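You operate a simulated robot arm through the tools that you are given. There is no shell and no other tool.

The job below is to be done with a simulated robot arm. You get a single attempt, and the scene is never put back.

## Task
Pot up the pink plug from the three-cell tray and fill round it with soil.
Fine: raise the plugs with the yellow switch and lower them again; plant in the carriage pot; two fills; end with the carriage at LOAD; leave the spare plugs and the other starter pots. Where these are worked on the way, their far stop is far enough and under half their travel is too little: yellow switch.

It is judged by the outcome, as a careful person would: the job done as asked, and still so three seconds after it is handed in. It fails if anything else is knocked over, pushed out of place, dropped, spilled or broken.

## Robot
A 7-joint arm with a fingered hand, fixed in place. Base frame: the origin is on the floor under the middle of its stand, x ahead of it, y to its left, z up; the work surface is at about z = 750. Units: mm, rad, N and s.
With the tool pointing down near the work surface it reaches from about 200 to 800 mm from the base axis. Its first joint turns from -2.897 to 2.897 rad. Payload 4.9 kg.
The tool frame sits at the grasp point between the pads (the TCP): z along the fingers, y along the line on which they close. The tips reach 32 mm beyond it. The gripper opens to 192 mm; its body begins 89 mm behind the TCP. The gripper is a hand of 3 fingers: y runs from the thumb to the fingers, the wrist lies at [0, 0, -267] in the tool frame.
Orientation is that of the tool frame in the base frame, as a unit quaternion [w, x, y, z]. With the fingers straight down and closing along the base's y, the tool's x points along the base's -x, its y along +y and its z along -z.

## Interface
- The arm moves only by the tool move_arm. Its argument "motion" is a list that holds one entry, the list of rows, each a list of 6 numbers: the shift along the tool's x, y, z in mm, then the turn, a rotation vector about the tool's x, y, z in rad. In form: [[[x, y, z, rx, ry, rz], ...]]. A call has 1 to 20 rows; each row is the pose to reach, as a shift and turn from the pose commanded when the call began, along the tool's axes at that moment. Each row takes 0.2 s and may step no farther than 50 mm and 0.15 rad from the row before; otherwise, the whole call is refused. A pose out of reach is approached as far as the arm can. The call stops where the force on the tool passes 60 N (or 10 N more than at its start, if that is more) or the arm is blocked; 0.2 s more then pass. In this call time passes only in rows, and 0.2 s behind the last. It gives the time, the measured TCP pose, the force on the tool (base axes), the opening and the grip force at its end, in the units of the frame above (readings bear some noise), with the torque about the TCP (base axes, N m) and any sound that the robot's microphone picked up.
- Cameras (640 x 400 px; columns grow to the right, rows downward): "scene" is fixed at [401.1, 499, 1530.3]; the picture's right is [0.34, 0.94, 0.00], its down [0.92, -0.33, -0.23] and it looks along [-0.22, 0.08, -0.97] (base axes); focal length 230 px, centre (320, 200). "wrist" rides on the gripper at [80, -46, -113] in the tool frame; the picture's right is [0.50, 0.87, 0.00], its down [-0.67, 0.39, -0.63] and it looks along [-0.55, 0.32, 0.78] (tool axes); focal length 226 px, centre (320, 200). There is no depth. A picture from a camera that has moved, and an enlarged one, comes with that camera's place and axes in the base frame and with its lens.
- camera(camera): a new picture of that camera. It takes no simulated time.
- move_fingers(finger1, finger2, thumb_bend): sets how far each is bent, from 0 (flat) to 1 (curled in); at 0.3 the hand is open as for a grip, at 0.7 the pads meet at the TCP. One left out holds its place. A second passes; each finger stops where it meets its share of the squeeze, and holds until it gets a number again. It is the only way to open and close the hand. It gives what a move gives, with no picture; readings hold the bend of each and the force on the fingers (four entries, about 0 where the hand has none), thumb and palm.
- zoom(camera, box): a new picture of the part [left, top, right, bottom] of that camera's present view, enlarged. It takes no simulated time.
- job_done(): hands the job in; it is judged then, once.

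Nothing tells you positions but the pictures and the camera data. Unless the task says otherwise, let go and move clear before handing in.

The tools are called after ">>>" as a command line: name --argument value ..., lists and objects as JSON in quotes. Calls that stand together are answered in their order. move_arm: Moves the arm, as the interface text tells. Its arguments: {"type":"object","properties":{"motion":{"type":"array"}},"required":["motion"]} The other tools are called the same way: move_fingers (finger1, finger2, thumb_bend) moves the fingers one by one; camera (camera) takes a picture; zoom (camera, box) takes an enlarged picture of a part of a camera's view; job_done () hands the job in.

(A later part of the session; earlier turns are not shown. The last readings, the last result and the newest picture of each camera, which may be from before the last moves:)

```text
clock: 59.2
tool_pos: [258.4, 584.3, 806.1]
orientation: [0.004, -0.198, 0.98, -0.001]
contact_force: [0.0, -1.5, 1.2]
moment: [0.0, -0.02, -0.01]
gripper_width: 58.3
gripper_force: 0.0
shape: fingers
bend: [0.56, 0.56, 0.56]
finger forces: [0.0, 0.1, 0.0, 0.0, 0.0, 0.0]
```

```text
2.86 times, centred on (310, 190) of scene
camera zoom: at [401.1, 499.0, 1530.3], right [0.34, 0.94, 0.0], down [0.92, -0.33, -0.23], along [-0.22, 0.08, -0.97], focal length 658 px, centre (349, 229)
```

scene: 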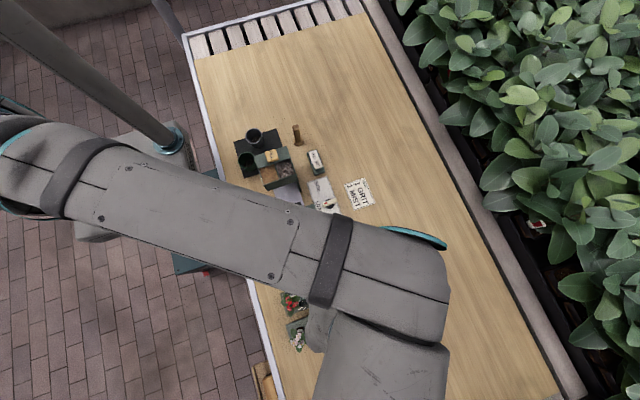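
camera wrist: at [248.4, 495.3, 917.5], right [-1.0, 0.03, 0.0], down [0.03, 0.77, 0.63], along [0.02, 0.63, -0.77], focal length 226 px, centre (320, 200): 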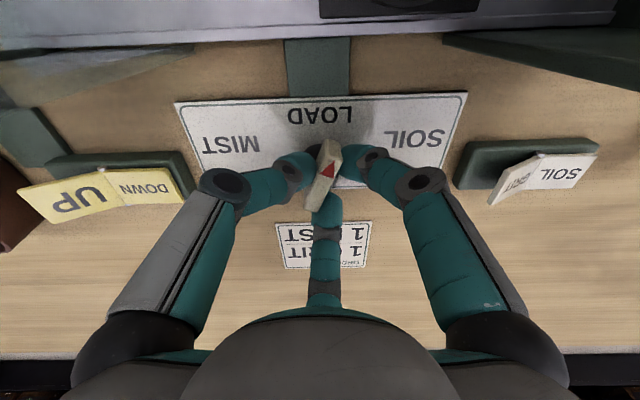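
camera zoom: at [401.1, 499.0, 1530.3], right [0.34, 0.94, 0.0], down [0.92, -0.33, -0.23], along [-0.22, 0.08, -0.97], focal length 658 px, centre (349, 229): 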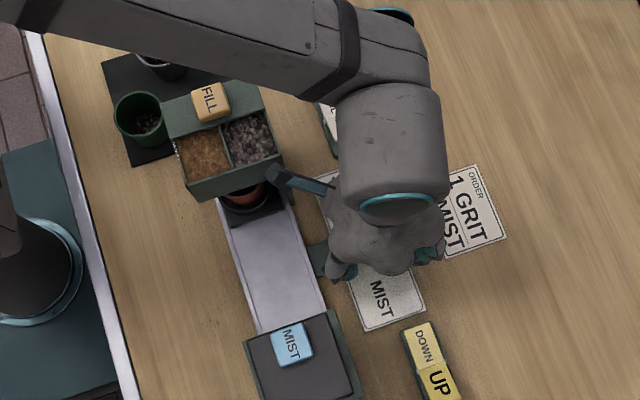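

Released; the bar stays at about 53° from LOAD and nothing moved. I'll rise clear of the hopper, close the fingers and turn the hand so the camera bracket points away (−x), then push the bar the rest of the way.

>>> move_arm --motion '[[[0, 0, -20, 0, 0, 0], [0, 0, -60, 0, 0, 0], [0, 0, -100, 0, 0, 0], [0, 0, -140, 0, 0, 0], [0, 0, -180, 0, 0, 0]]]'

>>> move_fingers --finger1 0.7 --finger2 0.7 --thumb_bend 0.7

>>> camera --camera "scene"

>>> camera --camera "wrist"

```text
clock: 60.4
tool_pos: [255.3, 583.7, 985.1]
orientation: [0.003, -0.198, 0.98, -0.002]
contact_force: [-0.1, -1.3, -0.3]
moment: [0.0, -0.02, 0.02]
gripper_width: 58.2
gripper_force: 0.1
shape: fingers
bend: [0.56, 0.56, 0.56]
finger forces: [0.1, 0.1, 0.0, 0.0, 0.0, 0.0]
```

```text
clock: 61.4
tool_pos: [256.8, 584.9, 985.2]
orientation: [0.004, -0.198, 0.98, -0.001]
contact_force: [0.1, 0.0, 0.7]
moment: [0.02, -0.01, 0.01]
gripper_width: 3.5
gripper_force: 0.0
shape: fingers
bend: [0.69, 0.69, 0.7]
finger forces: [0.1, 0.0, 0.0, 0.0, 0.0, 0.0]
```

```text
taken
```

scene: 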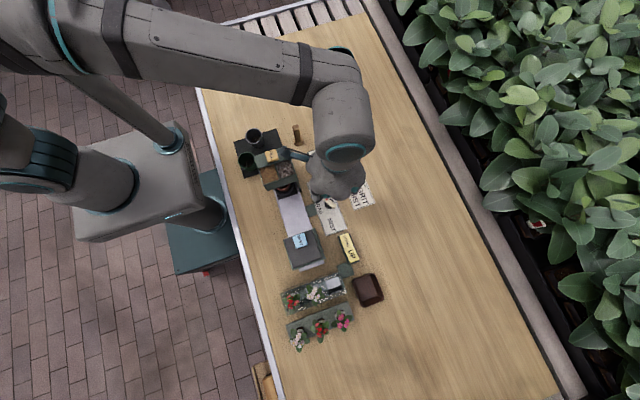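

```text
taken
camera wrist: at [200.5, 511.2, 1098.8], right [-0.8, 0.6, -0.01], down [0.46, 0.62, 0.63], along [0.39, 0.5, -0.77], focal length 226 px, centre (320, 200)
```

wrist: 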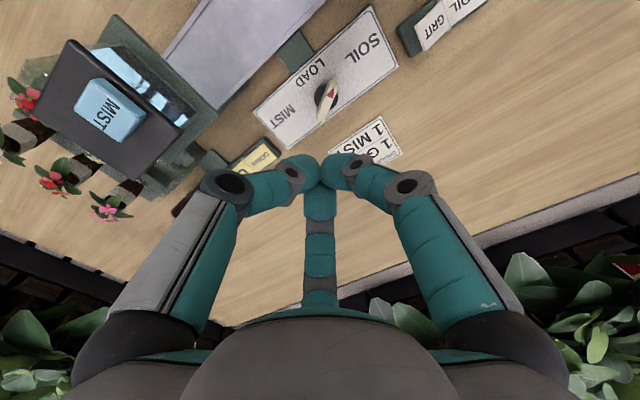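

The bar is about 20° short of SOIL. I'll turn the hand so the camera points to −x, and come down on the near side of the bar for pushing.

>>> move_arm --motion '[[[2, -6, 0, 0, 0, 0.15], [4, -12, 0, 0, 0, 0.3], [6, -18, 0, 0, 0, 0.45], [8, -24, 0, 0, 0, 0.6], [10, -30, 0, 0, 0, 0.75], [10.4, -36.3, 0, 0, 0, 0.9], [10.4, -36.3, 20, 0, 0, 0.9215], [10.4, -36.3, 60, 0, 0, 0.9215], [10.4, -36.3, 100, 0, 0, 0.9215], [10.4, -36.3, 135, 0, 0, 0.9215]]]'

>>> camera --camera "wrist"

>>> zoom --camera "wrist" --box '[220, 60, 420, 230]'

>>> zoom --camera "scene" --box '[220, 120, 400, 260]'

```text
clock: 63.6
tool_pos: [262.3, 547.8, 852.8]
orientation: [0.004, 0.259, 0.966, 0.002]
contact_force: [-0.7, -0.4, -0.1]
moment: [-0.03, 0.0, 0.01]
gripper_width: 3.3
gripper_force: 0.0
shape: fingers
bend: [0.69, 0.69, 0.7]
finger forces: [0.0, 0.0, 0.0, 0.0, 0.1, 0.0]
```

```text
taken
camera wrist: at [171.4, 547.8, 965.4], right [0.0, 1.0, 0.0], down [0.77, 0.0, 0.64], along [0.64, 0.0, -0.77], focal length 226 px, centre (320, 200)
```

wrist: 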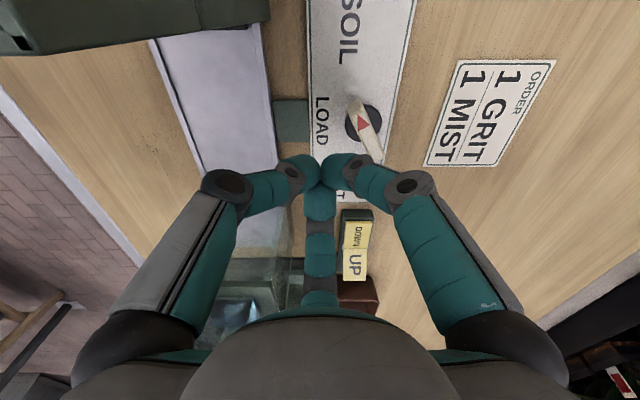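

```text
2.35 times, centred on (320, 145) of wrist
camera zoom: at [171.4, 547.8, 965.4], right [0.0, 1.0, 0.0], down [0.77, 0.0, 0.64], along [0.64, 0.0, -0.77], focal length 532 px, centre (320, 329)
```

zoom: 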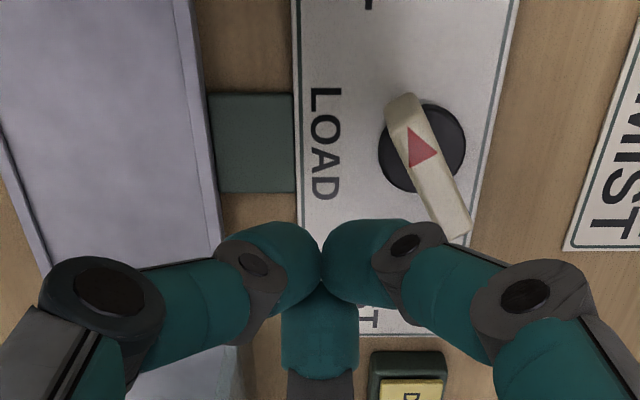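

```text
2.86 times, centred on (310, 190) of scene
camera zoom: at [401.1, 499.0, 1530.3], right [0.34, 0.94, 0.0], down [0.92, -0.33, -0.23], along [-0.22, 0.08, -0.97], focal length 658 px, centre (349, 229)
```

zoom: 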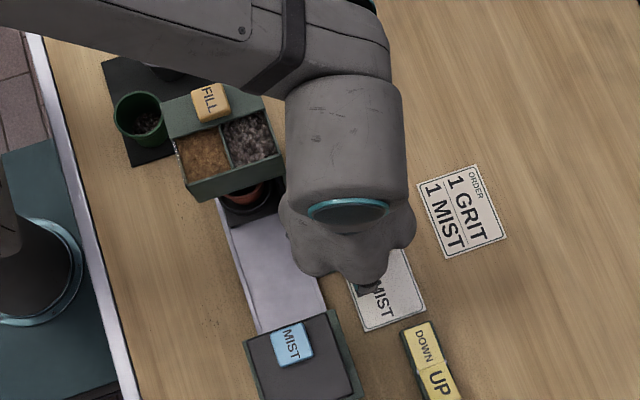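

From this view the bar is about 60° from LOAD and the pot seems to be under the hopper bins, maybe already at SOIL. I'll lower beside the bar and push gently to see if there is any travel left.

>>> move_arm --motion '[[[0, 0, 20, 0, 0, 0], [0, 0, 36, 0, 0, 0], [0, 0, 44, 0, 0, 0], [0, 0, 48, 0, 0, 0], [0, 0, 51, 0, 0, 0]]]'

>>> zoom --camera "wrist" --box '[220, 60, 420, 230]'

```text
clock: 64.8
tool_pos: [263.1, 548.1, 801.2]
orientation: [0.004, 0.259, 0.966, 0.003]
contact_force: [1.3, -3.3, 10.5]
moment: [0.31, 0.15, -0.01]
gripper_width: 1.3
gripper_force: 5.3
shape: fingers
bend: [0.7, 0.69, 0.7]
finger forces: [10.8, 0.0, 0.0, 0.0, 0.1, 0.0]
```

```text
2.35 times, centred on (320, 145) of wrist
camera zoom: at [171.4, 548.5, 915.0], right [0.0, 1.0, 0.0], down [0.77, 0.0, 0.64], along [0.64, 0.0, -0.77], focal length 532 px, centre (320, 329)
```

zoom: 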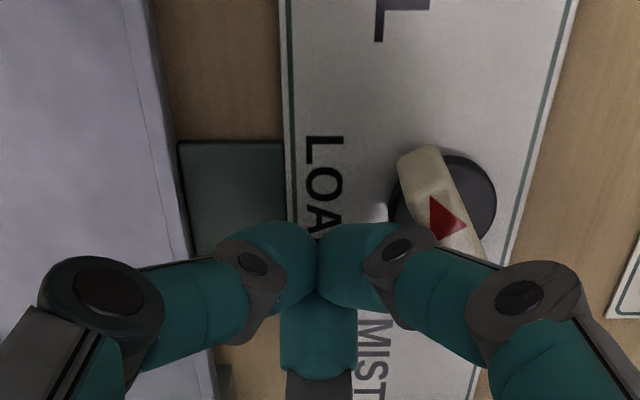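

One finger rests lightly on something (10 N), likely its joint on the bar's edge. I'll raise a few mm and then try a gentle push.

>>> move_arm --motion '[[[0, 0, -3, 0, 0, 0], [0, 0, -5, 0, 0, 0], [0, 0, -5, 0, 0, 0]]]'

>>> zoom --camera "wrist" --box '[280, 110, 420, 200]'

```text
clock: 65.6
tool_pos: [262.8, 547.2, 805.2]
orientation: [0.003, 0.259, 0.966, 0.0]
contact_force: [0.4, -0.5, 0.0]
moment: [-0.03, 0.04, 0.0]
gripper_width: 3.2
gripper_force: 0.0
shape: fingers
bend: [0.7, 0.69, 0.7]
finger forces: [0.1, 0.0, 0.0, 0.0, 0.0, 0.0]
```

```text
4.44 times, centred on (350, 155) of wrist
camera zoom: at [171.1, 547.6, 918.6], right [0.0, 1.0, 0.0], down [0.77, 0.0, 0.64], along [0.64, 0.0, -0.77], focal length 1005 px, centre (187, 400)
```

zoom: 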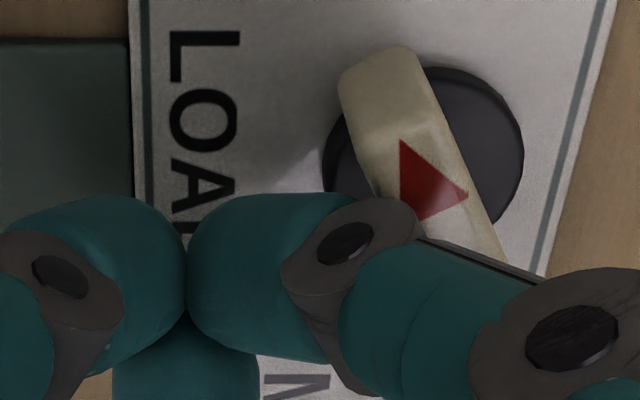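

Clear at 805. I'll shift toward the arrow end for leverage and push the bar slowly in the SOIL direction.

>>> move_arm --motion '[[[4, -6.9, 0, 0, 0, 0], [8.3, -4.4, 0, 0, 0, 0], [12.7, -1.9, 0, 0, 0, 0], [14.4, -0.9, 0, 0, 0, 0], [16.1, 0.1, 0, 0, 0, 0]]]'

>>> zoom --camera "wrist" --box '[240, 60, 440, 200]'

```text
clock: 66.8
tool_pos: [249.9, 555.9, 805.8]
orientation: [0.004, 0.259, 0.966, 0.001]
contact_force: [4.0, -7.6, 10.3]
moment: [0.03, 0.08, 0.03]
gripper_width: 0.5
gripper_force: 9.6
shape: fingers
bend: [0.71, 0.68, 0.69]
finger forces: [19.8, 0.0, 0.0, 0.0, 0.1, 0.1]
```

```text
2.86 times, centred on (340, 130) of wrist
camera zoom: at [157.9, 555.7, 918.9], right [0.0, 1.0, 0.0], down [0.77, 0.0, 0.64], along [0.64, 0.0, -0.77], focal length 646 px, centre (263, 400)
```

zoom: 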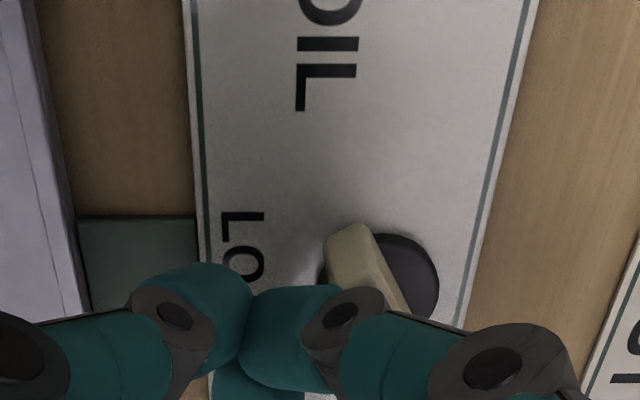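

There's resistance of about 9 N sideways without visible rotation. I'll push a few mm more to tell whether this is the SOIL stop.

>>> move_arm --motion '[[[1.7, 1, -1, 0, 0, 0], [3.5, 2, -1, 0, 0, 0], [5.2, 3, -1, 0, 0, 0]]]'

>>> zoom --camera "wrist" --box '[240, 60, 440, 200]'

>>> zoom --camera "scene" --box '[230, 130, 330, 220]'

```text
clock: 67.6
tool_pos: [247.6, 559.8, 807.0]
orientation: [0.004, 0.258, 0.966, 0.001]
contact_force: [5.2, -9.1, 11.1]
moment: [-0.07, 0.05, 0.0]
gripper_width: 0.8
gripper_force: 11.5
shape: fingers
bend: [0.72, 0.68, 0.69]
finger forces: [22.7, 0.1, 0.0, 0.0, 0.0, 0.1]
```

```text
2.86 times, centred on (340, 130) of wrist
camera zoom: at [155.0, 560.4, 919.4], right [0.0, 1.0, 0.0], down [0.77, 0.0, 0.64], along [0.64, 0.0, -0.77], focal length 646 px, centre (263, 400)
```

zoom: 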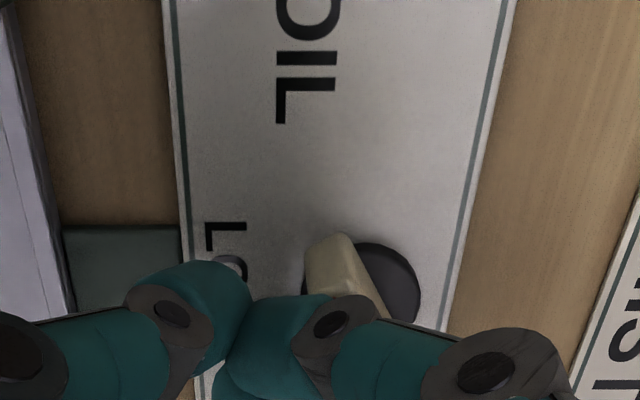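

```text
4.44 times, centred on (280, 175) of scene
camera zoom: at [401.1, 499.0, 1530.3], right [0.34, 0.94, 0.0], down [0.92, -0.33, -0.23], along [-0.22, 0.08, -0.97], focal length 1023 px, centre (498, 311)
```

zoom: 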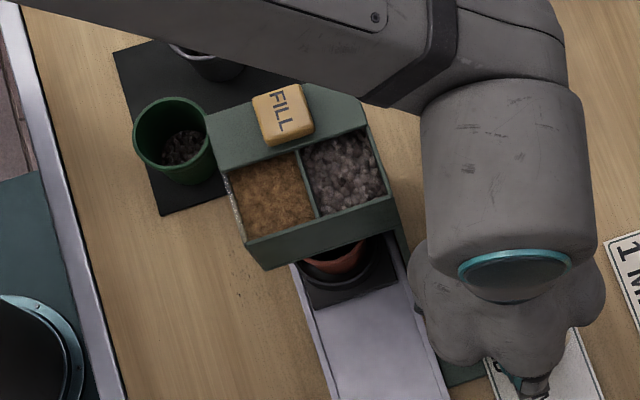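

The bar does not move further, consistent with it sitting at the SOIL stop. I'll back off, rise and measure the bar angle and carriage position accurately.

>>> move_arm --motion '[[[-4, -2.5, 0, 0, 0, 0], [-9, -5, -2, 0, 0, 0], [-9, -5, -40, 0, 0, 0], [-9, -5, -85, 0, 0, 0], [-9, -5, -130, 0, 0, 0]]]'

>>> zoom --camera "wrist" --box '[260, 60, 420, 180]'

```text
clock: 68.8
tool_pos: [251.4, 551.4, 933.9]
orientation: [0.004, 0.258, 0.966, -0.001]
contact_force: [0.1, 0.1, 0.2]
moment: [0.0, 0.01, 0.0]
gripper_width: 3.2
gripper_force: 0.0
shape: fingers
bend: [0.7, 0.69, 0.7]
finger forces: [0.0, 0.0, 0.0, 0.1, 0.0, 0.1]
```

```text
3.33 times, centred on (340, 120) of wrist
camera zoom: at [160.0, 550.9, 1047.3], right [0.0, 1.0, 0.0], down [0.77, 0.0, 0.64], along [0.64, 0.0, -0.77], focal length 754 px, centre (253, 467)
```

zoom: 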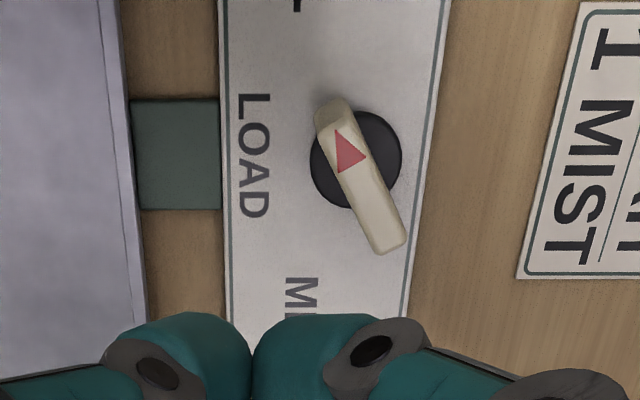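

The bar is about 60° round and the pot (x≈142) lines up with the bins' centre (x≈144), so the carriage is at SOIL. Next I'll inspect the SOIL/GRIT rocker to see which is selected.

>>> move_arm --motion '[[[27, -8.5, -5, 0, 0, 0], [54, -17, -10, 0, 0, 0], [81, -25.5, -15, 0, 0, 0], [107.3, -34.2, -20, 0, 0, 0], [107.3, -34.2, -20, 0, 0, 0]]]'

>>> camera --camera "wrist"

>>> zoom --camera "wrist" --box '[280, 20, 420, 130]'

```text
clock: 70.0
tool_pos: [140.6, 572.8, 954.5]
orientation: [0.005, 0.259, 0.966, 0.001]
contact_force: [1.0, -0.1, 0.4]
moment: [0.0, -0.02, 0.0]
gripper_width: 2.9
gripper_force: 0.1
shape: fingers
bend: [0.7, 0.69, 0.7]
finger forces: [0.1, 0.0, 0.1, 0.0, 0.0, 0.0]
```

```text
taken
camera wrist: at [49.2, 574.3, 1068.0], right [0.0, 1.0, 0.0], down [0.77, 0.0, 0.64], along [0.64, 0.0, -0.77], focal length 226 px, centre (320, 200)
```

wrist: 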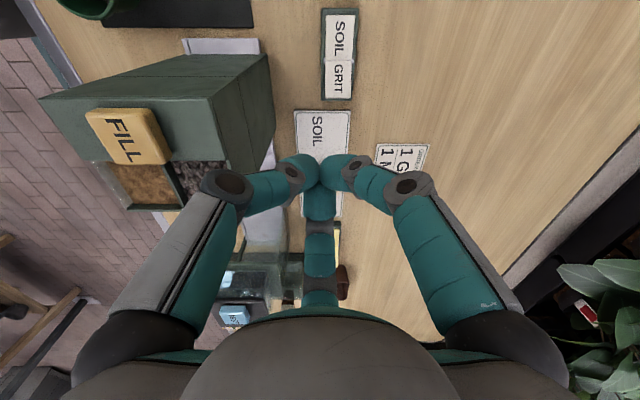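

```text
3.64 times, centred on (350, 75) of wrist
camera zoom: at [49.2, 574.3, 1068.0], right [0.0, 1.0, 0.0], down [0.77, 0.0, 0.64], along [0.64, 0.0, -0.77], focal length 822 px, centre (211, 654)
```

zoom: 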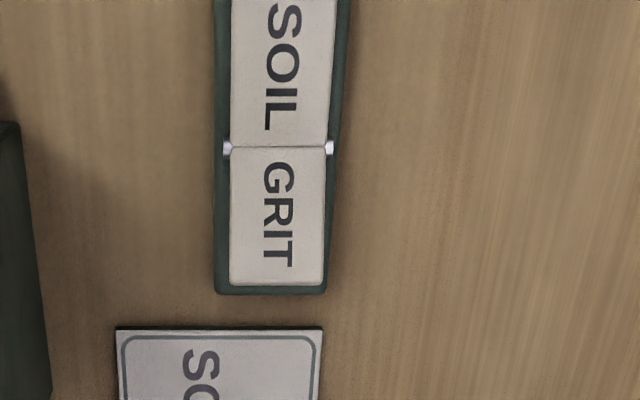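

I'll enlarge the whole rocker to judge which half is pressed.

>>> zoom --camera "wrist" --box '[290, 0, 390, 110]'

>>> zoom --camera "scene" --box '[280, 130, 360, 190]'

```text
3.64 times, centred on (340, 55) of wrist
camera zoom: at [49.2, 574.3, 1068.0], right [0.0, 1.0, 0.0], down [0.77, 0.0, 0.64], along [0.64, 0.0, -0.77], focal length 822 px, centre (247, 727)
```

zoom: 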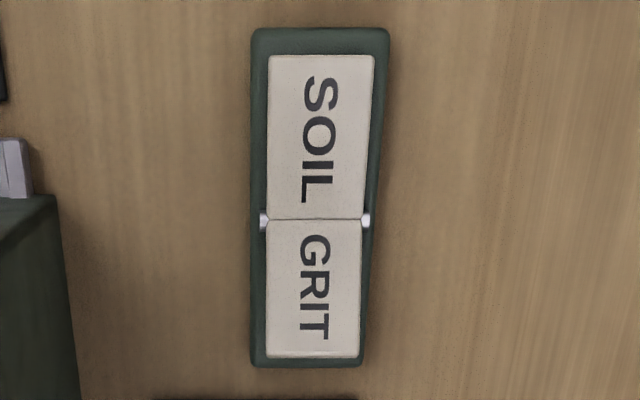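

```text
6.67 times, centred on (320, 160) of scene
camera zoom: at [401.1, 499.0, 1530.3], right [0.34, 0.94, 0.0], down [0.92, -0.33, -0.23], along [-0.22, 0.08, -0.97], focal length 1535 px, centre (320, 467)
```

zoom: 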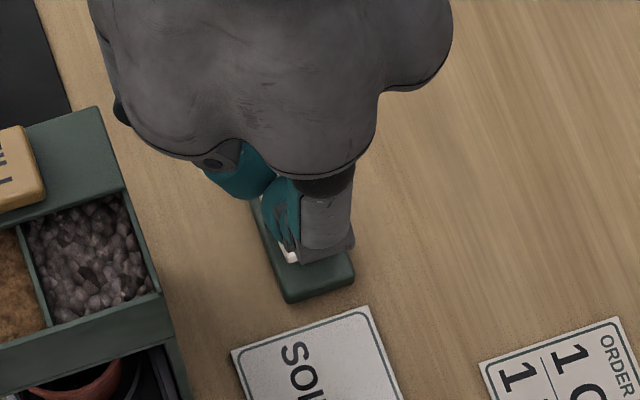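

GRIT's end stands proud (z≈792) and SOIL's end is low (z≈767), so SOIL is already selected. The FILL button's top is at about (107, 462, 939); I'll rise and move above it.

>>> move_arm --motion '[[[0, 0, -40, 0, 0, 0], [0, 0, -85, 0, 0, 0], [-6, -28, -110, 0, 0, 0], [-13, -56, -110, 0, 0, 0], [-20, -85, -110, 0, 0, 0], [-26.3, -112.8, -110, 0, 0, 0], [-26.3, -112.8, -110, 0, 0, 0]]]'

>>> camera --camera "wrist"

>>> zoom --camera "wrist" --box '[240, 60, 400, 200]'

>>> zoom --camera "scene" --box '[220, 120, 340, 220]'

```text
clock: 71.6
tool_pos: [105.5, 464.7, 1063.3]
orientation: [0.004, 0.259, 0.966, 0.0]
contact_force: [-0.1, -0.1, 0.9]
moment: [0.06, -0.01, -0.01]
gripper_width: 3.3
gripper_force: 0.0
shape: fingers
bend: [0.7, 0.69, 0.7]
finger forces: [0.0, 0.0, 0.0, 0.1, 0.1, 0.1]
```

```text
taken
camera wrist: at [13.5, 464.5, 1176.6], right [0.0, 1.0, 0.0], down [0.77, 0.0, 0.64], along [0.64, 0.0, -0.77], focal length 226 px, centre (320, 200)
```

wrist: 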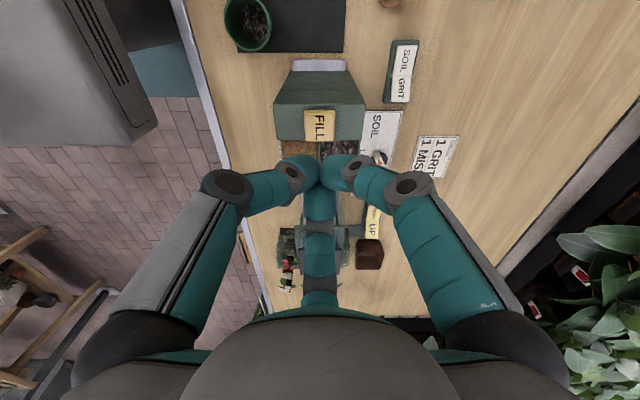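

```text
2.86 times, centred on (320, 130) of wrist
camera zoom: at [13.5, 464.5, 1176.6], right [0.0, 1.0, 0.0], down [0.77, 0.0, 0.64], along [0.64, 0.0, -0.77], focal length 646 px, centre (320, 400)
```

zoom: 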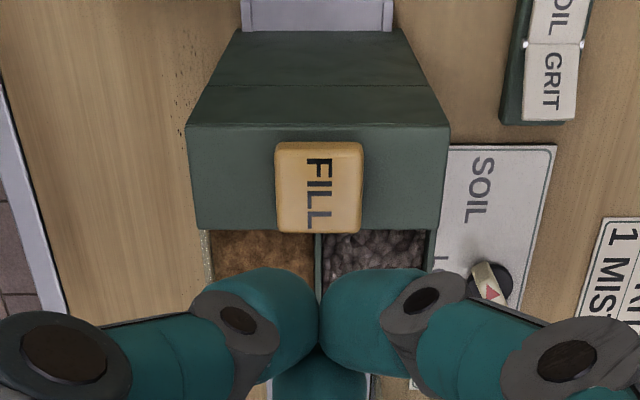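

```text
4.00 times, centred on (280, 170) of scene
camera zoom: at [401.1, 499.0, 1530.3], right [0.34, 0.94, 0.0], down [0.92, -0.33, -0.23], along [-0.22, 0.08, -0.97], focal length 921 px, centre (480, 320)
```

zoom: 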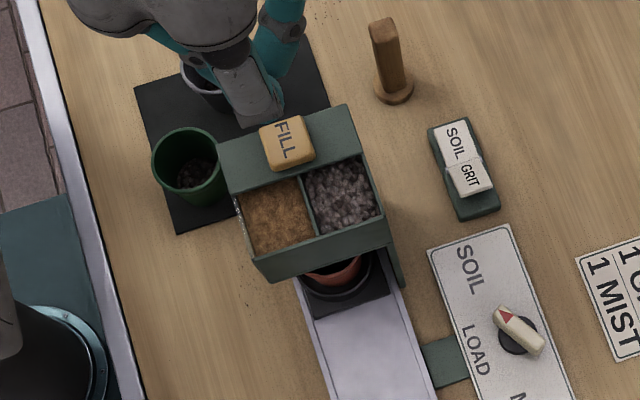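

The knob now reads exactly 60° (at SOIL) in the scene camera, and the poker is centred over FILL at (106.6, 464.4, 941). I'll lower to just above the button.

>>> move_arm --motion '[[[0, 0, 30, 0, 0, 0], [0, 0, 55, 0, 0, 0], [0, 0, 67, 0, 0, 0], [0, 0, 73, 0, 0, 0]]]'

>>> zoom --camera "wrist" --box '[240, 80, 400, 220]'

```text
clock: 72.6
tool_pos: [108.1, 464.7, 991.4]
orientation: [0.004, 0.259, 0.966, 0.0]
contact_force: [0.4, 0.2, 0.6]
moment: [0.0, -0.01, 0.0]
gripper_width: 3.1
gripper_force: 0.1
shape: fingers
bend: [0.7, 0.69, 0.7]
finger forces: [0.0, 0.1, 0.1, 0.1, 0.1, 0.1]
```

```text
2.86 times, centred on (320, 150) of wrist
camera zoom: at [15.5, 464.7, 1104.3], right [0.0, 1.0, 0.0], down [0.77, 0.0, 0.64], along [0.64, 0.0, -0.77], focal length 646 px, centre (320, 343)
```

zoom: 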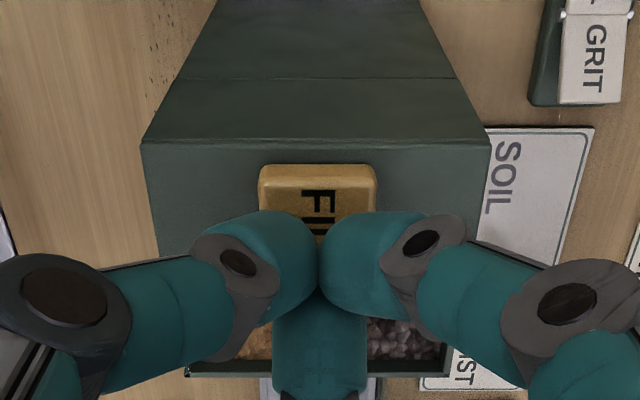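

Just above the button. I'll press down slowly in small steps.

>>> move_arm --motion '[[[0, 0, 3, 0, 0, 0], [0, 0, 6, 0, 0, 0], [0, 0, 9, 0, 0, 0], [0, 0, 12, 0, 0, 0]]]'

```text
clock: 73.6
tool_pos: [107.7, 465.2, 979.6]
orientation: [0.004, 0.259, 0.966, 0.0]
contact_force: [0.2, 0.7, 1.3]
moment: [-0.04, 0.0, 0.01]
gripper_width: 3.1
gripper_force: 0.6
shape: fingers
bend: [0.7, 0.69, 0.7]
finger forces: [0.1, 0.1, 0.0, 0.1, 1.1, 0.1]
```

First touch at TCP 980. I continue pressing a few millimetres at a time.

>>> move_arm --motion '[[[0, 0, 2, 0, 0, 0], [0, 0, 4, 0, 0, 0]]]'

```text
clock: 74.2
tool_pos: [106.5, 464.5, 975.0]
orientation: [0.005, 0.258, 0.966, 0.001]
contact_force: [0.0, 0.4, 2.8]
moment: [-0.05, 0.02, 0.02]
gripper_width: 3.2
gripper_force: 0.9
shape: fingers
bend: [0.7, 0.69, 0.7]
finger forces: [0.1, 0.0, 0.0, 0.0, 2.1, 0.0]
heard: click
```

A click was heard — a fill was likely triggered. I'll release and look for the result.

>>> move_arm --motion '[[[0, 0, -5, 0, 0, 0], [0, 0, -15, 0, 0, 0], [0, 0, -30, 0, 0, 0], [0, 0, -70, 0, 0, 0]]]'

>>> zoom --camera "scene" --box '[220, 120, 340, 220]'

>>> zoom --camera "wrist" --box '[240, 60, 400, 200]'

```text
clock: 75.2
tool_pos: [107.1, 464.9, 1043.5]
orientation: [0.004, 0.259, 0.966, 0.0]
contact_force: [-0.4, -0.5, -0.3]
moment: [0.03, 0.0, 0.0]
gripper_width: 3.2
gripper_force: 0.0
shape: fingers
bend: [0.7, 0.69, 0.7]
finger forces: [0.0, 0.0, 0.0, 0.0, 0.1, 0.0]
```

```text
4.00 times, centred on (280, 170) of scene
camera zoom: at [401.1, 499.0, 1530.3], right [0.34, 0.94, 0.0], down [0.92, -0.33, -0.23], along [-0.22, 0.08, -0.97], focal length 921 px, centre (480, 320)
```

zoom: 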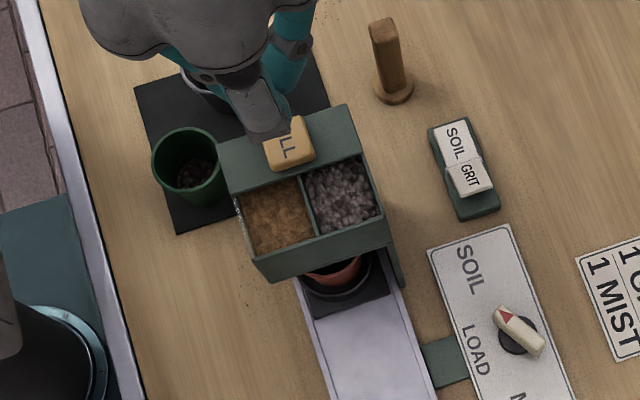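

```text
2.86 times, centred on (320, 130) of wrist
camera zoom: at [14.2, 465.0, 1157.9], right [0.0, 1.0, 0.0], down [0.77, 0.0, 0.64], along [0.64, 0.0, -0.77], focal length 646 px, centre (320, 400)
```

zoom: 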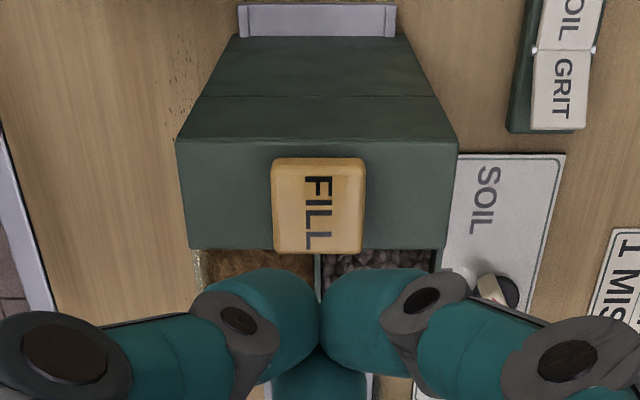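

The button clicked once and came back up. I'll look closer at the soil bin level and the visible pot edge for evidence of the fill.

>>> zoom --camera "scene" --box '[250, 150, 330, 210]'

```text
6.67 times, centred on (290, 180) of scene
camera zoom: at [401.1, 499.0, 1530.3], right [0.34, 0.94, 0.0], down [0.92, -0.33, -0.23], along [-0.22, 0.08, -0.97], focal length 1535 px, centre (520, 333)
```

zoom: 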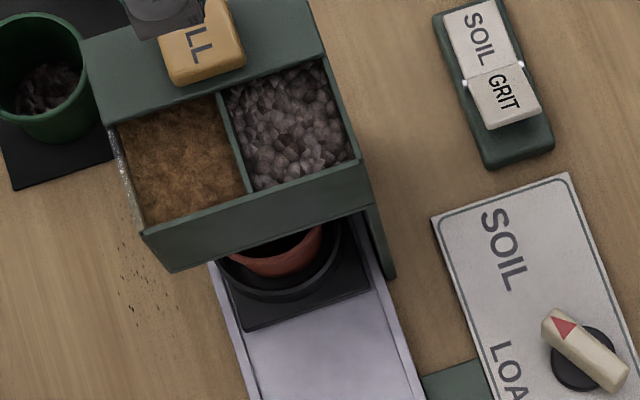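

SOIL is plainly the pressed half. I'll make the second press the same way.

>>> move_arm --motion '[[[0, 0, 30, 0, 0, 0], [0, 0, 52, 0, 0, 0], [0, 0, 60, 0, 0, 0], [0, 0, 64, 0, 0, 0], [0, 0, 67, 0, 0, 0], [0, 0, 69, 0, 0, 0]]]'

```text
clock: 76.6
tool_pos: [107.0, 466.1, 977.2]
orientation: [0.004, 0.259, 0.966, 0.001]
contact_force: [-0.1, -0.3, 1.8]
moment: [-0.07, -0.05, 0.0]
gripper_width: 3.1
gripper_force: 1.7
shape: fingers
bend: [0.7, 0.69, 0.7]
finger forces: [0.0, 1.8, 0.0, 0.0, 2.0, 0.0]
heard: click
```

A second click. I'll lift away fully.

>>> move_arm --motion '[[[0, 0, -5, 0, 0, 0], [0, 0, -15, 0, 0, 0], [0, 0, -30, 0, 0, 0], [0, 0, -70, 0, 0, 0], [0, 0, -100, 0, 0, 0]]]'

>>> zoom --camera "scene" --box '[250, 150, 330, 210]'

```text
clock: 77.8
tool_pos: [104.8, 465.7, 1076.4]
orientation: [0.004, 0.259, 0.966, 0.0]
contact_force: [-0.1, -0.3, -0.4]
moment: [0.03, -0.01, -0.01]
gripper_width: 2.8
gripper_force: 0.1
shape: fingers
bend: [0.7, 0.69, 0.7]
finger forces: [0.0, 0.0, 0.1, 0.0, 0.0, 0.0]
```

```text
6.67 times, centred on (290, 180) of scene
camera zoom: at [401.1, 499.0, 1530.3], right [0.34, 0.94, 0.0], down [0.92, -0.33, -0.23], along [-0.22, 0.08, -0.97], focal length 1535 px, centre (520, 333)
```

zoom: 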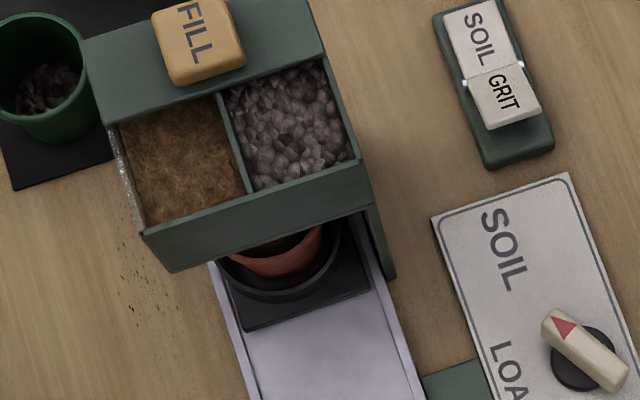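

Soil seems to be in the pot and the bin level dropped. Now I go back to the knob, turning the hand so the camera bracket starts on the +y/−x side (clear of the hopper) for twisting back to LOAD.

>>> move_arm --motion '[[[-10, 28, 0, 0, 0, 0.14], [-20, 56, 0, 0, 0, 0.28], [-30, 84, 0, 0, 0, 0.42], [-40, 112, 10, 0, 0, 0.56], [-50, 140, 25, 0, 0, 0.7], [-60, 168, 45, 0, 0, 0.84], [-66, 179, 70, 0, 0, 0.98], [-66, 179, 100, 0, 0, 1.047], [-66, 179, 120, 0, 0, 1.047]]]'

>>> move_fingers --finger1 0.57 --finger2 0.57 --thumb_bend 0.57

>>> camera --camera "wrist"

>>> zoom --camera "wrist" --box '[240, 80, 400, 200]'

```text
clock: 79.8
tool_pos: [253.1, 586.7, 957.9]
orientation: [0.003, 0.708, 0.706, 0.003]
contact_force: [0.4, 0.5, -0.3]
moment: [-0.01, -0.02, 0.0]
gripper_width: 3.2
gripper_force: 0.0
shape: fingers
bend: [0.7, 0.69, 0.7]
finger forces: [0.0, 0.0, 0.0, 0.1, 0.1, 0.0]
```

```text
clock: 80.8
tool_pos: [253.7, 585.9, 957.9]
orientation: [0.002, 0.707, 0.707, 0.003]
contact_force: [0.8, 0.0, -0.9]
moment: [-0.02, 0.01, 0.01]
gripper_width: 58.0
gripper_force: 0.1
shape: fingers
bend: [0.56, 0.56, 0.56]
finger forces: [0.0, 0.0, 0.0, 0.0, 0.0, 0.0]
```

```text
taken
camera wrist: at [207.2, 666.2, 1071.6], right [0.87, 0.5, 0.01], down [0.38, -0.67, 0.63], along [0.32, -0.55, -0.77], focal length 226 px, centre (320, 200)
```

wrist: 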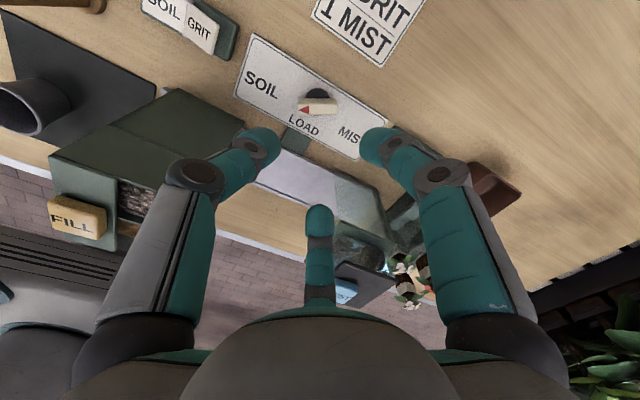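

```text
3.33 times, centred on (320, 140) of wrist
camera zoom: at [207.2, 666.2, 1071.6], right [0.87, 0.5, 0.01], down [0.38, -0.67, 0.63], along [0.32, -0.55, -0.77], focal length 754 px, centre (320, 400)
```

zoom: 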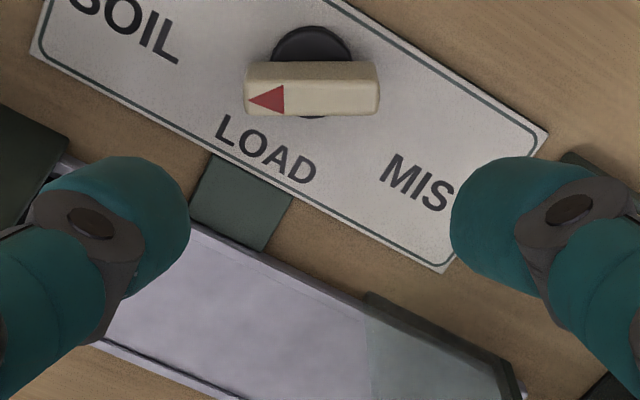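

Orientation reached with the bar roughly centred. I'll descend around the bar to the same depth as before.

>>> move_arm --motion '[[[0.5, -2, 40, 0, 0, 0], [0.5, -2, 80, 0, 0, 0], [0.5, -2, 110, 0, 0, 0], [0.5, -2, 130, 0, 0, 0], [0.5, -2, 143, 0, 0, 0], [0.5, -2, 150, 0, 0, 0], [0.5, -2, 154, 0, 0, 0]]]'

>>> zoom --camera "wrist" --box '[220, 80, 420, 230]'

```text
clock: 82.4
tool_pos: [252.9, 586.7, 803.0]
orientation: [0.003, 0.707, 0.707, 0.003]
contact_force: [-0.3, 0.8, -0.4]
moment: [0.02, 0.01, 0.02]
gripper_width: 58.2
gripper_force: 0.0
shape: fingers
bend: [0.56, 0.56, 0.56]
finger forces: [0.0, 0.1, 0.1, 0.1, 0.0, 0.0]
```

```text
2.67 times, centred on (320, 155) of wrist
camera zoom: at [206.1, 666.9, 916.3], right [0.87, 0.5, 0.01], down [0.38, -0.67, 0.63], along [0.32, -0.55, -0.77], focal length 603 px, centre (320, 320)
```

zoom: 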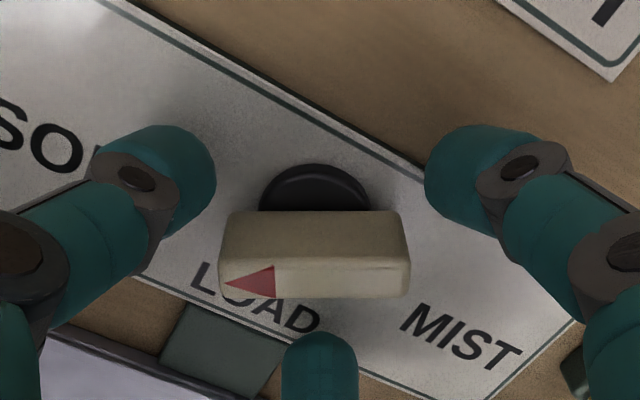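

Positioned around the bar. I'll close the fingers gently on it.

>>> move_fingers --finger1 0.65 --finger2 0.65 --thumb_bend 0.65

>>> zoom --camera "wrist" --box '[220, 80, 420, 230]'

```text
clock: 83.4
tool_pos: [250.9, 588.7, 803.1]
orientation: [0.003, 0.707, 0.707, 0.002]
contact_force: [-7.0, 10.3, -2.0]
moment: [0.29, 0.14, -0.11]
gripper_width: 31.7
gripper_force: 5.4
shape: fingers
bend: [0.63, 0.65, 0.62]
finger forces: [3.4, 0.1, 0.0, 0.0, 8.2, 0.1]
```

```text
2.67 times, centred on (320, 155) of wrist
camera zoom: at [205.9, 667.4, 917.0], right [0.87, 0.5, 0.01], down [0.38, -0.67, 0.63], along [0.32, -0.55, -0.77], focal length 603 px, centre (320, 320)
```

zoom: 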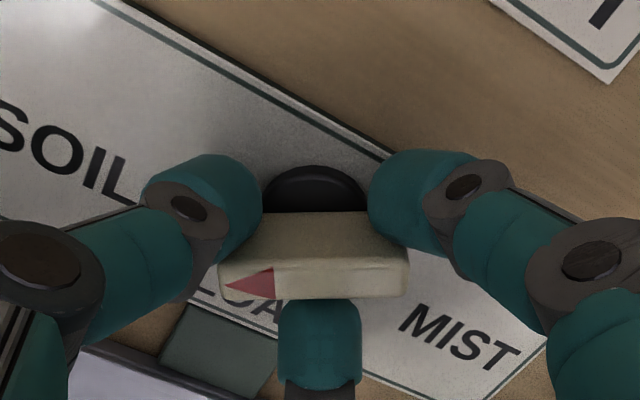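

The two near-side fingers touch; the far one needs to come in. I close it further.

>>> move_fingers --finger2 0.72

>>> zoom --camera "wrist" --box '[220, 80, 420, 230]'

```text
clock: 84.4
tool_pos: [251.5, 587.2, 802.8]
orientation: [0.003, 0.707, 0.707, 0.003]
contact_force: [-4.8, 8.8, -0.5]
moment: [0.25, 0.14, -0.09]
gripper_width: 31.5
gripper_force: 8.4
shape: fingers
bend: [0.63, 0.68, 0.62]
finger forces: [4.2, 3.5, 0.0, 0.0, 8.5, 0.1]
```

```text
2.67 times, centred on (320, 155) of wrist
camera zoom: at [206.0, 667.1, 916.7], right [0.87, 0.5, 0.01], down [0.38, -0.67, 0.63], along [0.32, -0.55, -0.77], focal length 603 px, centre (320, 320)
```

zoom: 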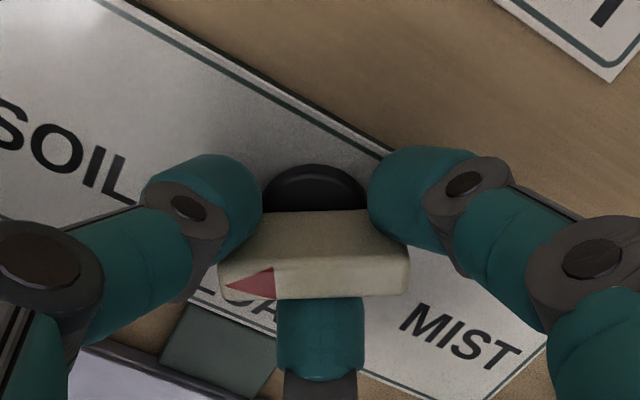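

All three grip the bar. I'll twist counter-clockwise toward LOAD, first about 40°, and check.

>>> move_arm --motion '[[[0, 0, 0, 0, 0, -0.1], [0, 0, 0, 0, 0, -0.2], [0, 0, 0, 0, 0, -0.3], [0, 0, 0, 0, 0, -0.4], [0, 0, 0, 0, 0, -0.5], [0, 0, 0, 0, 0, -0.6], [0, 0, 0, 0, 0, -0.7]]]'

>>> zoom --camera "wrist" --box '[200, 60, 440, 230]'

>>> zoom --camera "scene" --box '[220, 120, 400, 260]'

```text
clock: 86.0
tool_pos: [253.5, 587.4, 803.4]
orientation: [0.003, 0.422, 0.907, 0.0]
contact_force: [-9.4, 5.2, -2.7]
moment: [0.26, 0.26, -0.05]
gripper_width: 31.7
gripper_force: 7.2
shape: fingers
bend: [0.62, 0.68, 0.63]
finger forces: [5.7, 2.8, 0.0, 0.0, 7.5, 0.0]
```

```text
2.35 times, centred on (320, 145) of wrist
camera zoom: at [165.8, 619.2, 916.6], right [0.34, 0.94, 0.0], down [0.72, -0.26, 0.64], along [0.6, -0.22, -0.77], focal length 532 px, centre (320, 329)
```

zoom: 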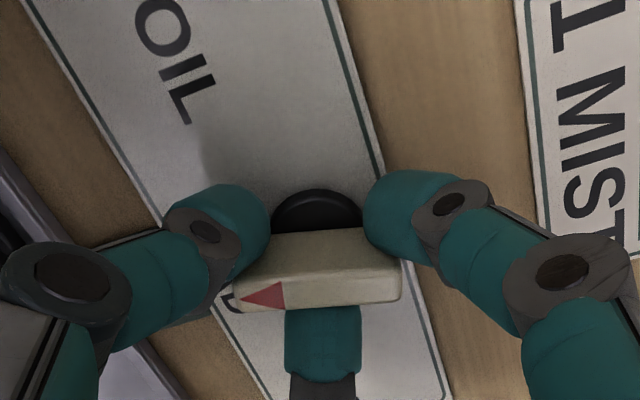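

```text
2.86 times, centred on (310, 190) of scene
camera zoom: at [401.1, 499.0, 1530.3], right [0.34, 0.94, 0.0], down [0.92, -0.33, -0.23], along [-0.22, 0.08, -0.97], focal length 658 px, centre (349, 229)
```

zoom: 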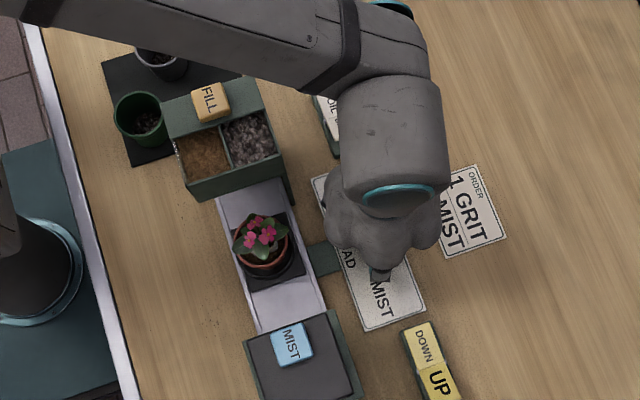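

The carriage follows well and is about 24 mm (≈13.5°) short of LOAD. I'll turn by that remaining amount.

>>> move_arm --motion '[[[0, 0, 0, 0, 0, -0.08], [0, 0, 0, 0, 0, -0.16], [0, 0, 0, 0, 0, -0.235], [0, 0, 0, 0, 0, -0.235]]]'

>>> zoom --camera "scene" --box '[270, 185, 350, 245]'

>>> zoom --camera "wrist" --box '[200, 60, 440, 230]'

```text
clock: 87.0
tool_pos: [252.1, 588.2, 802.4]
orientation: [0.003, 0.312, 0.95, 0.001]
contact_force: [-9.4, 3.3, -1.5]
moment: [0.25, 0.31, -0.04]
gripper_width: 31.6
gripper_force: 7.9
shape: fingers
bend: [0.62, 0.69, 0.63]
finger forces: [6.1, 2.8, 0.0, 0.0, 6.8, 0.1]
```

```text
6.67 times, centred on (310, 215) of scene
camera zoom: at [401.1, 499.0, 1530.3], right [0.34, 0.94, 0.0], down [0.92, -0.33, -0.23], along [-0.22, 0.08, -0.97], focal length 1535 px, centre (387, 100)
```

zoom: 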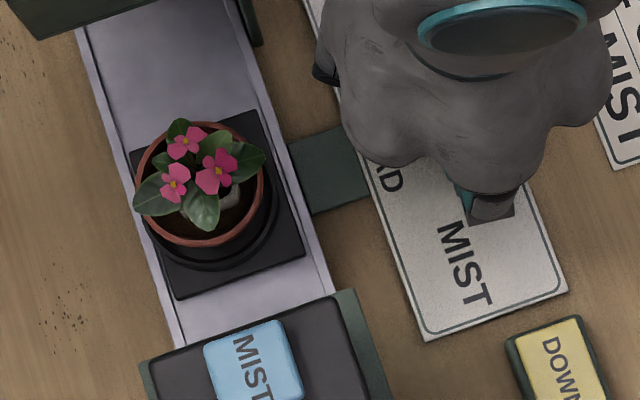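

```text
2.35 times, centred on (320, 145) of wrist
camera zoom: at [161.0, 598.2, 916.6], right [0.11, 0.99, 0.0], down [0.77, -0.09, 0.64], along [0.63, -0.07, -0.77], focal length 532 px, centre (320, 329)
```

zoom: 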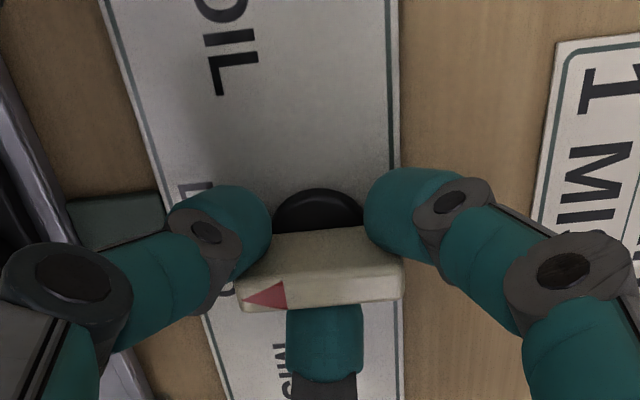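

The carriage plate is back within about 1 px of its original LOAD position. I'll release the knob and recheck.

>>> move_fingers --finger1 0.56 --finger2 0.56 --thumb_bend 0.56

>>> zoom --camera "scene" --box '[270, 185, 350, 245]'

>>> zoom --camera "wrist" --box '[200, 60, 440, 230]'

```text
clock: 88.0
tool_pos: [251.1, 588.3, 804.4]
orientation: [0.003, 0.312, 0.95, 0.001]
contact_force: [-0.3, 0.5, -0.1]
moment: [-0.04, 0.01, 0.0]
gripper_width: 58.3
gripper_force: 0.2
shape: fingers
bend: [0.56, 0.56, 0.56]
finger forces: [0.1, 0.1, 0.0, 0.0, 0.1, 0.0]
```

```text
6.67 times, centred on (310, 215) of scene
camera zoom: at [401.1, 499.0, 1530.3], right [0.34, 0.94, 0.0], down [0.92, -0.33, -0.23], along [-0.22, 0.08, -0.97], focal length 1535 px, centre (387, 100)
```

zoom: 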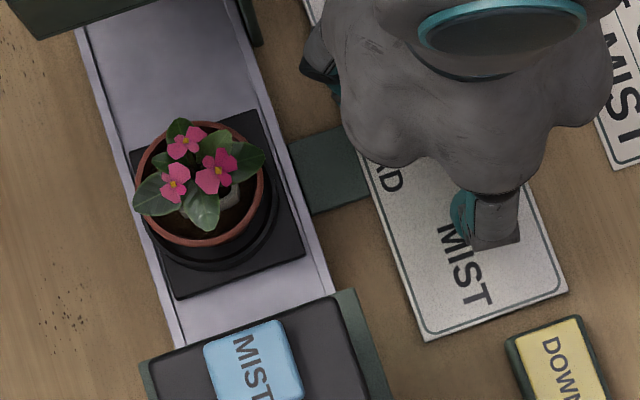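

```text
2.35 times, centred on (320, 145) of wrist
camera zoom: at [161.2, 598.3, 916.8], right [0.11, 0.99, 0.0], down [0.77, -0.09, 0.64], along [0.63, -0.07, -0.77], focal length 532 px, centre (320, 329)
```

zoom: 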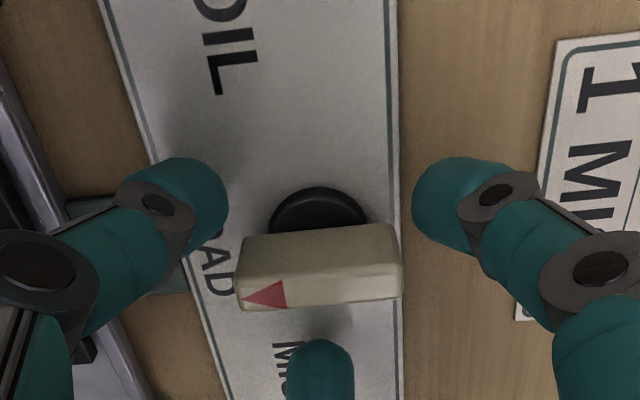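

Carriage holds at LOAD. I'll rise clear and inspect the pot's fill and the knob.

>>> move_arm --motion '[[[0, 0, -15, 0, 0, 0], [0, 0, -45, 0, 0, 0], [0, 0, -90, 0, 0, 0], [0, 0, -135, 0, 0, 0], [0, 0, -180, 0, 0, 0], [0, 0, -225, 0, 0, 0], [0, 0, -260, 0, 0, 0]]]'

>>> camera --camera "wrist"

>>> zoom --camera "scene" --box '[270, 190, 318, 226]'

>>> zoom --camera "scene" --box '[220, 110, 400, 260]'

```text
clock: 89.6
tool_pos: [251.4, 588.8, 1062.6]
orientation: [0.004, 0.312, 0.95, 0.0]
contact_force: [-0.1, 0.0, -0.6]
moment: [0.01, -0.02, 0.0]
gripper_width: 58.0
gripper_force: 0.1
shape: fingers
bend: [0.56, 0.56, 0.56]
finger forces: [0.0, 0.0, 0.0, 0.0, 0.0, 0.0]
```

```text
taken
camera wrist: at [160.4, 598.8, 1174.8], right [0.11, 0.99, 0.0], down [0.77, -0.09, 0.64], along [0.63, -0.07, -0.77], focal length 226 px, centre (320, 200)
```

wrist: 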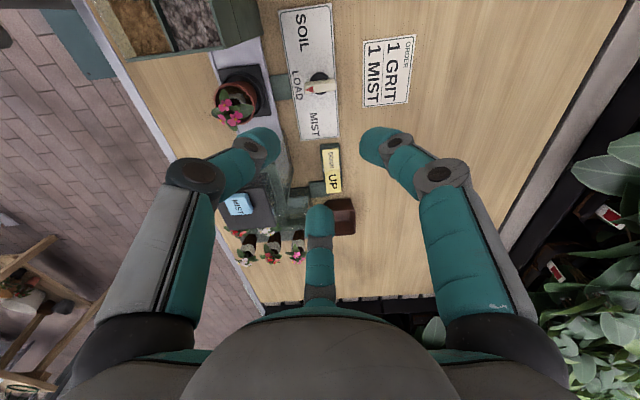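

```text
11.11 times, centred on (294, 208) of scene
camera zoom: at [401.1, 499.0, 1530.3], right [0.34, 0.94, 0.0], down [0.92, -0.33, -0.23], along [-0.22, 0.08, -0.97], focal length 2558 px, centre (609, 111)
```

zoom: 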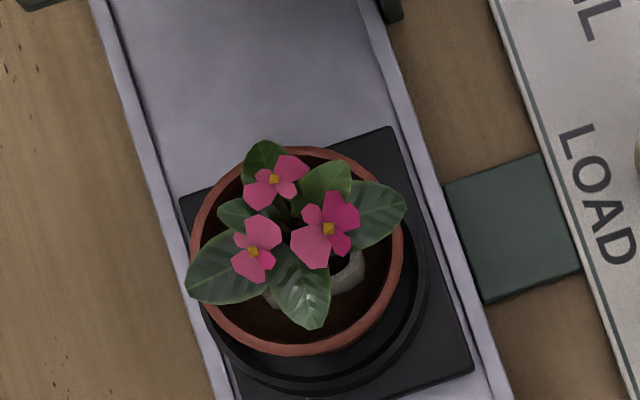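

```text
2.67 times, centred on (310, 185) of scene
camera zoom: at [401.1, 499.0, 1530.3], right [0.34, 0.94, 0.0], down [0.92, -0.33, -0.23], along [-0.22, 0.08, -0.97], focal length 614 px, centre (347, 240)
```

zoom: 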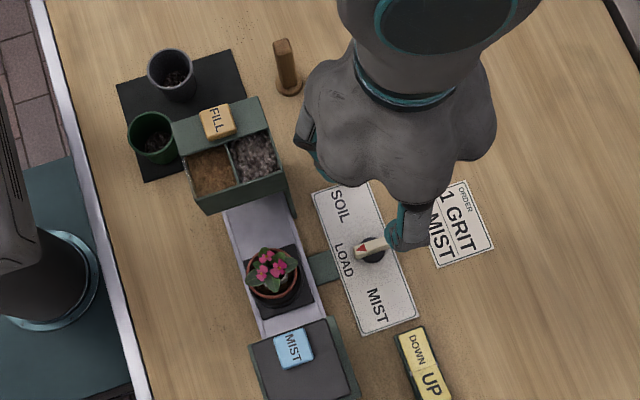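

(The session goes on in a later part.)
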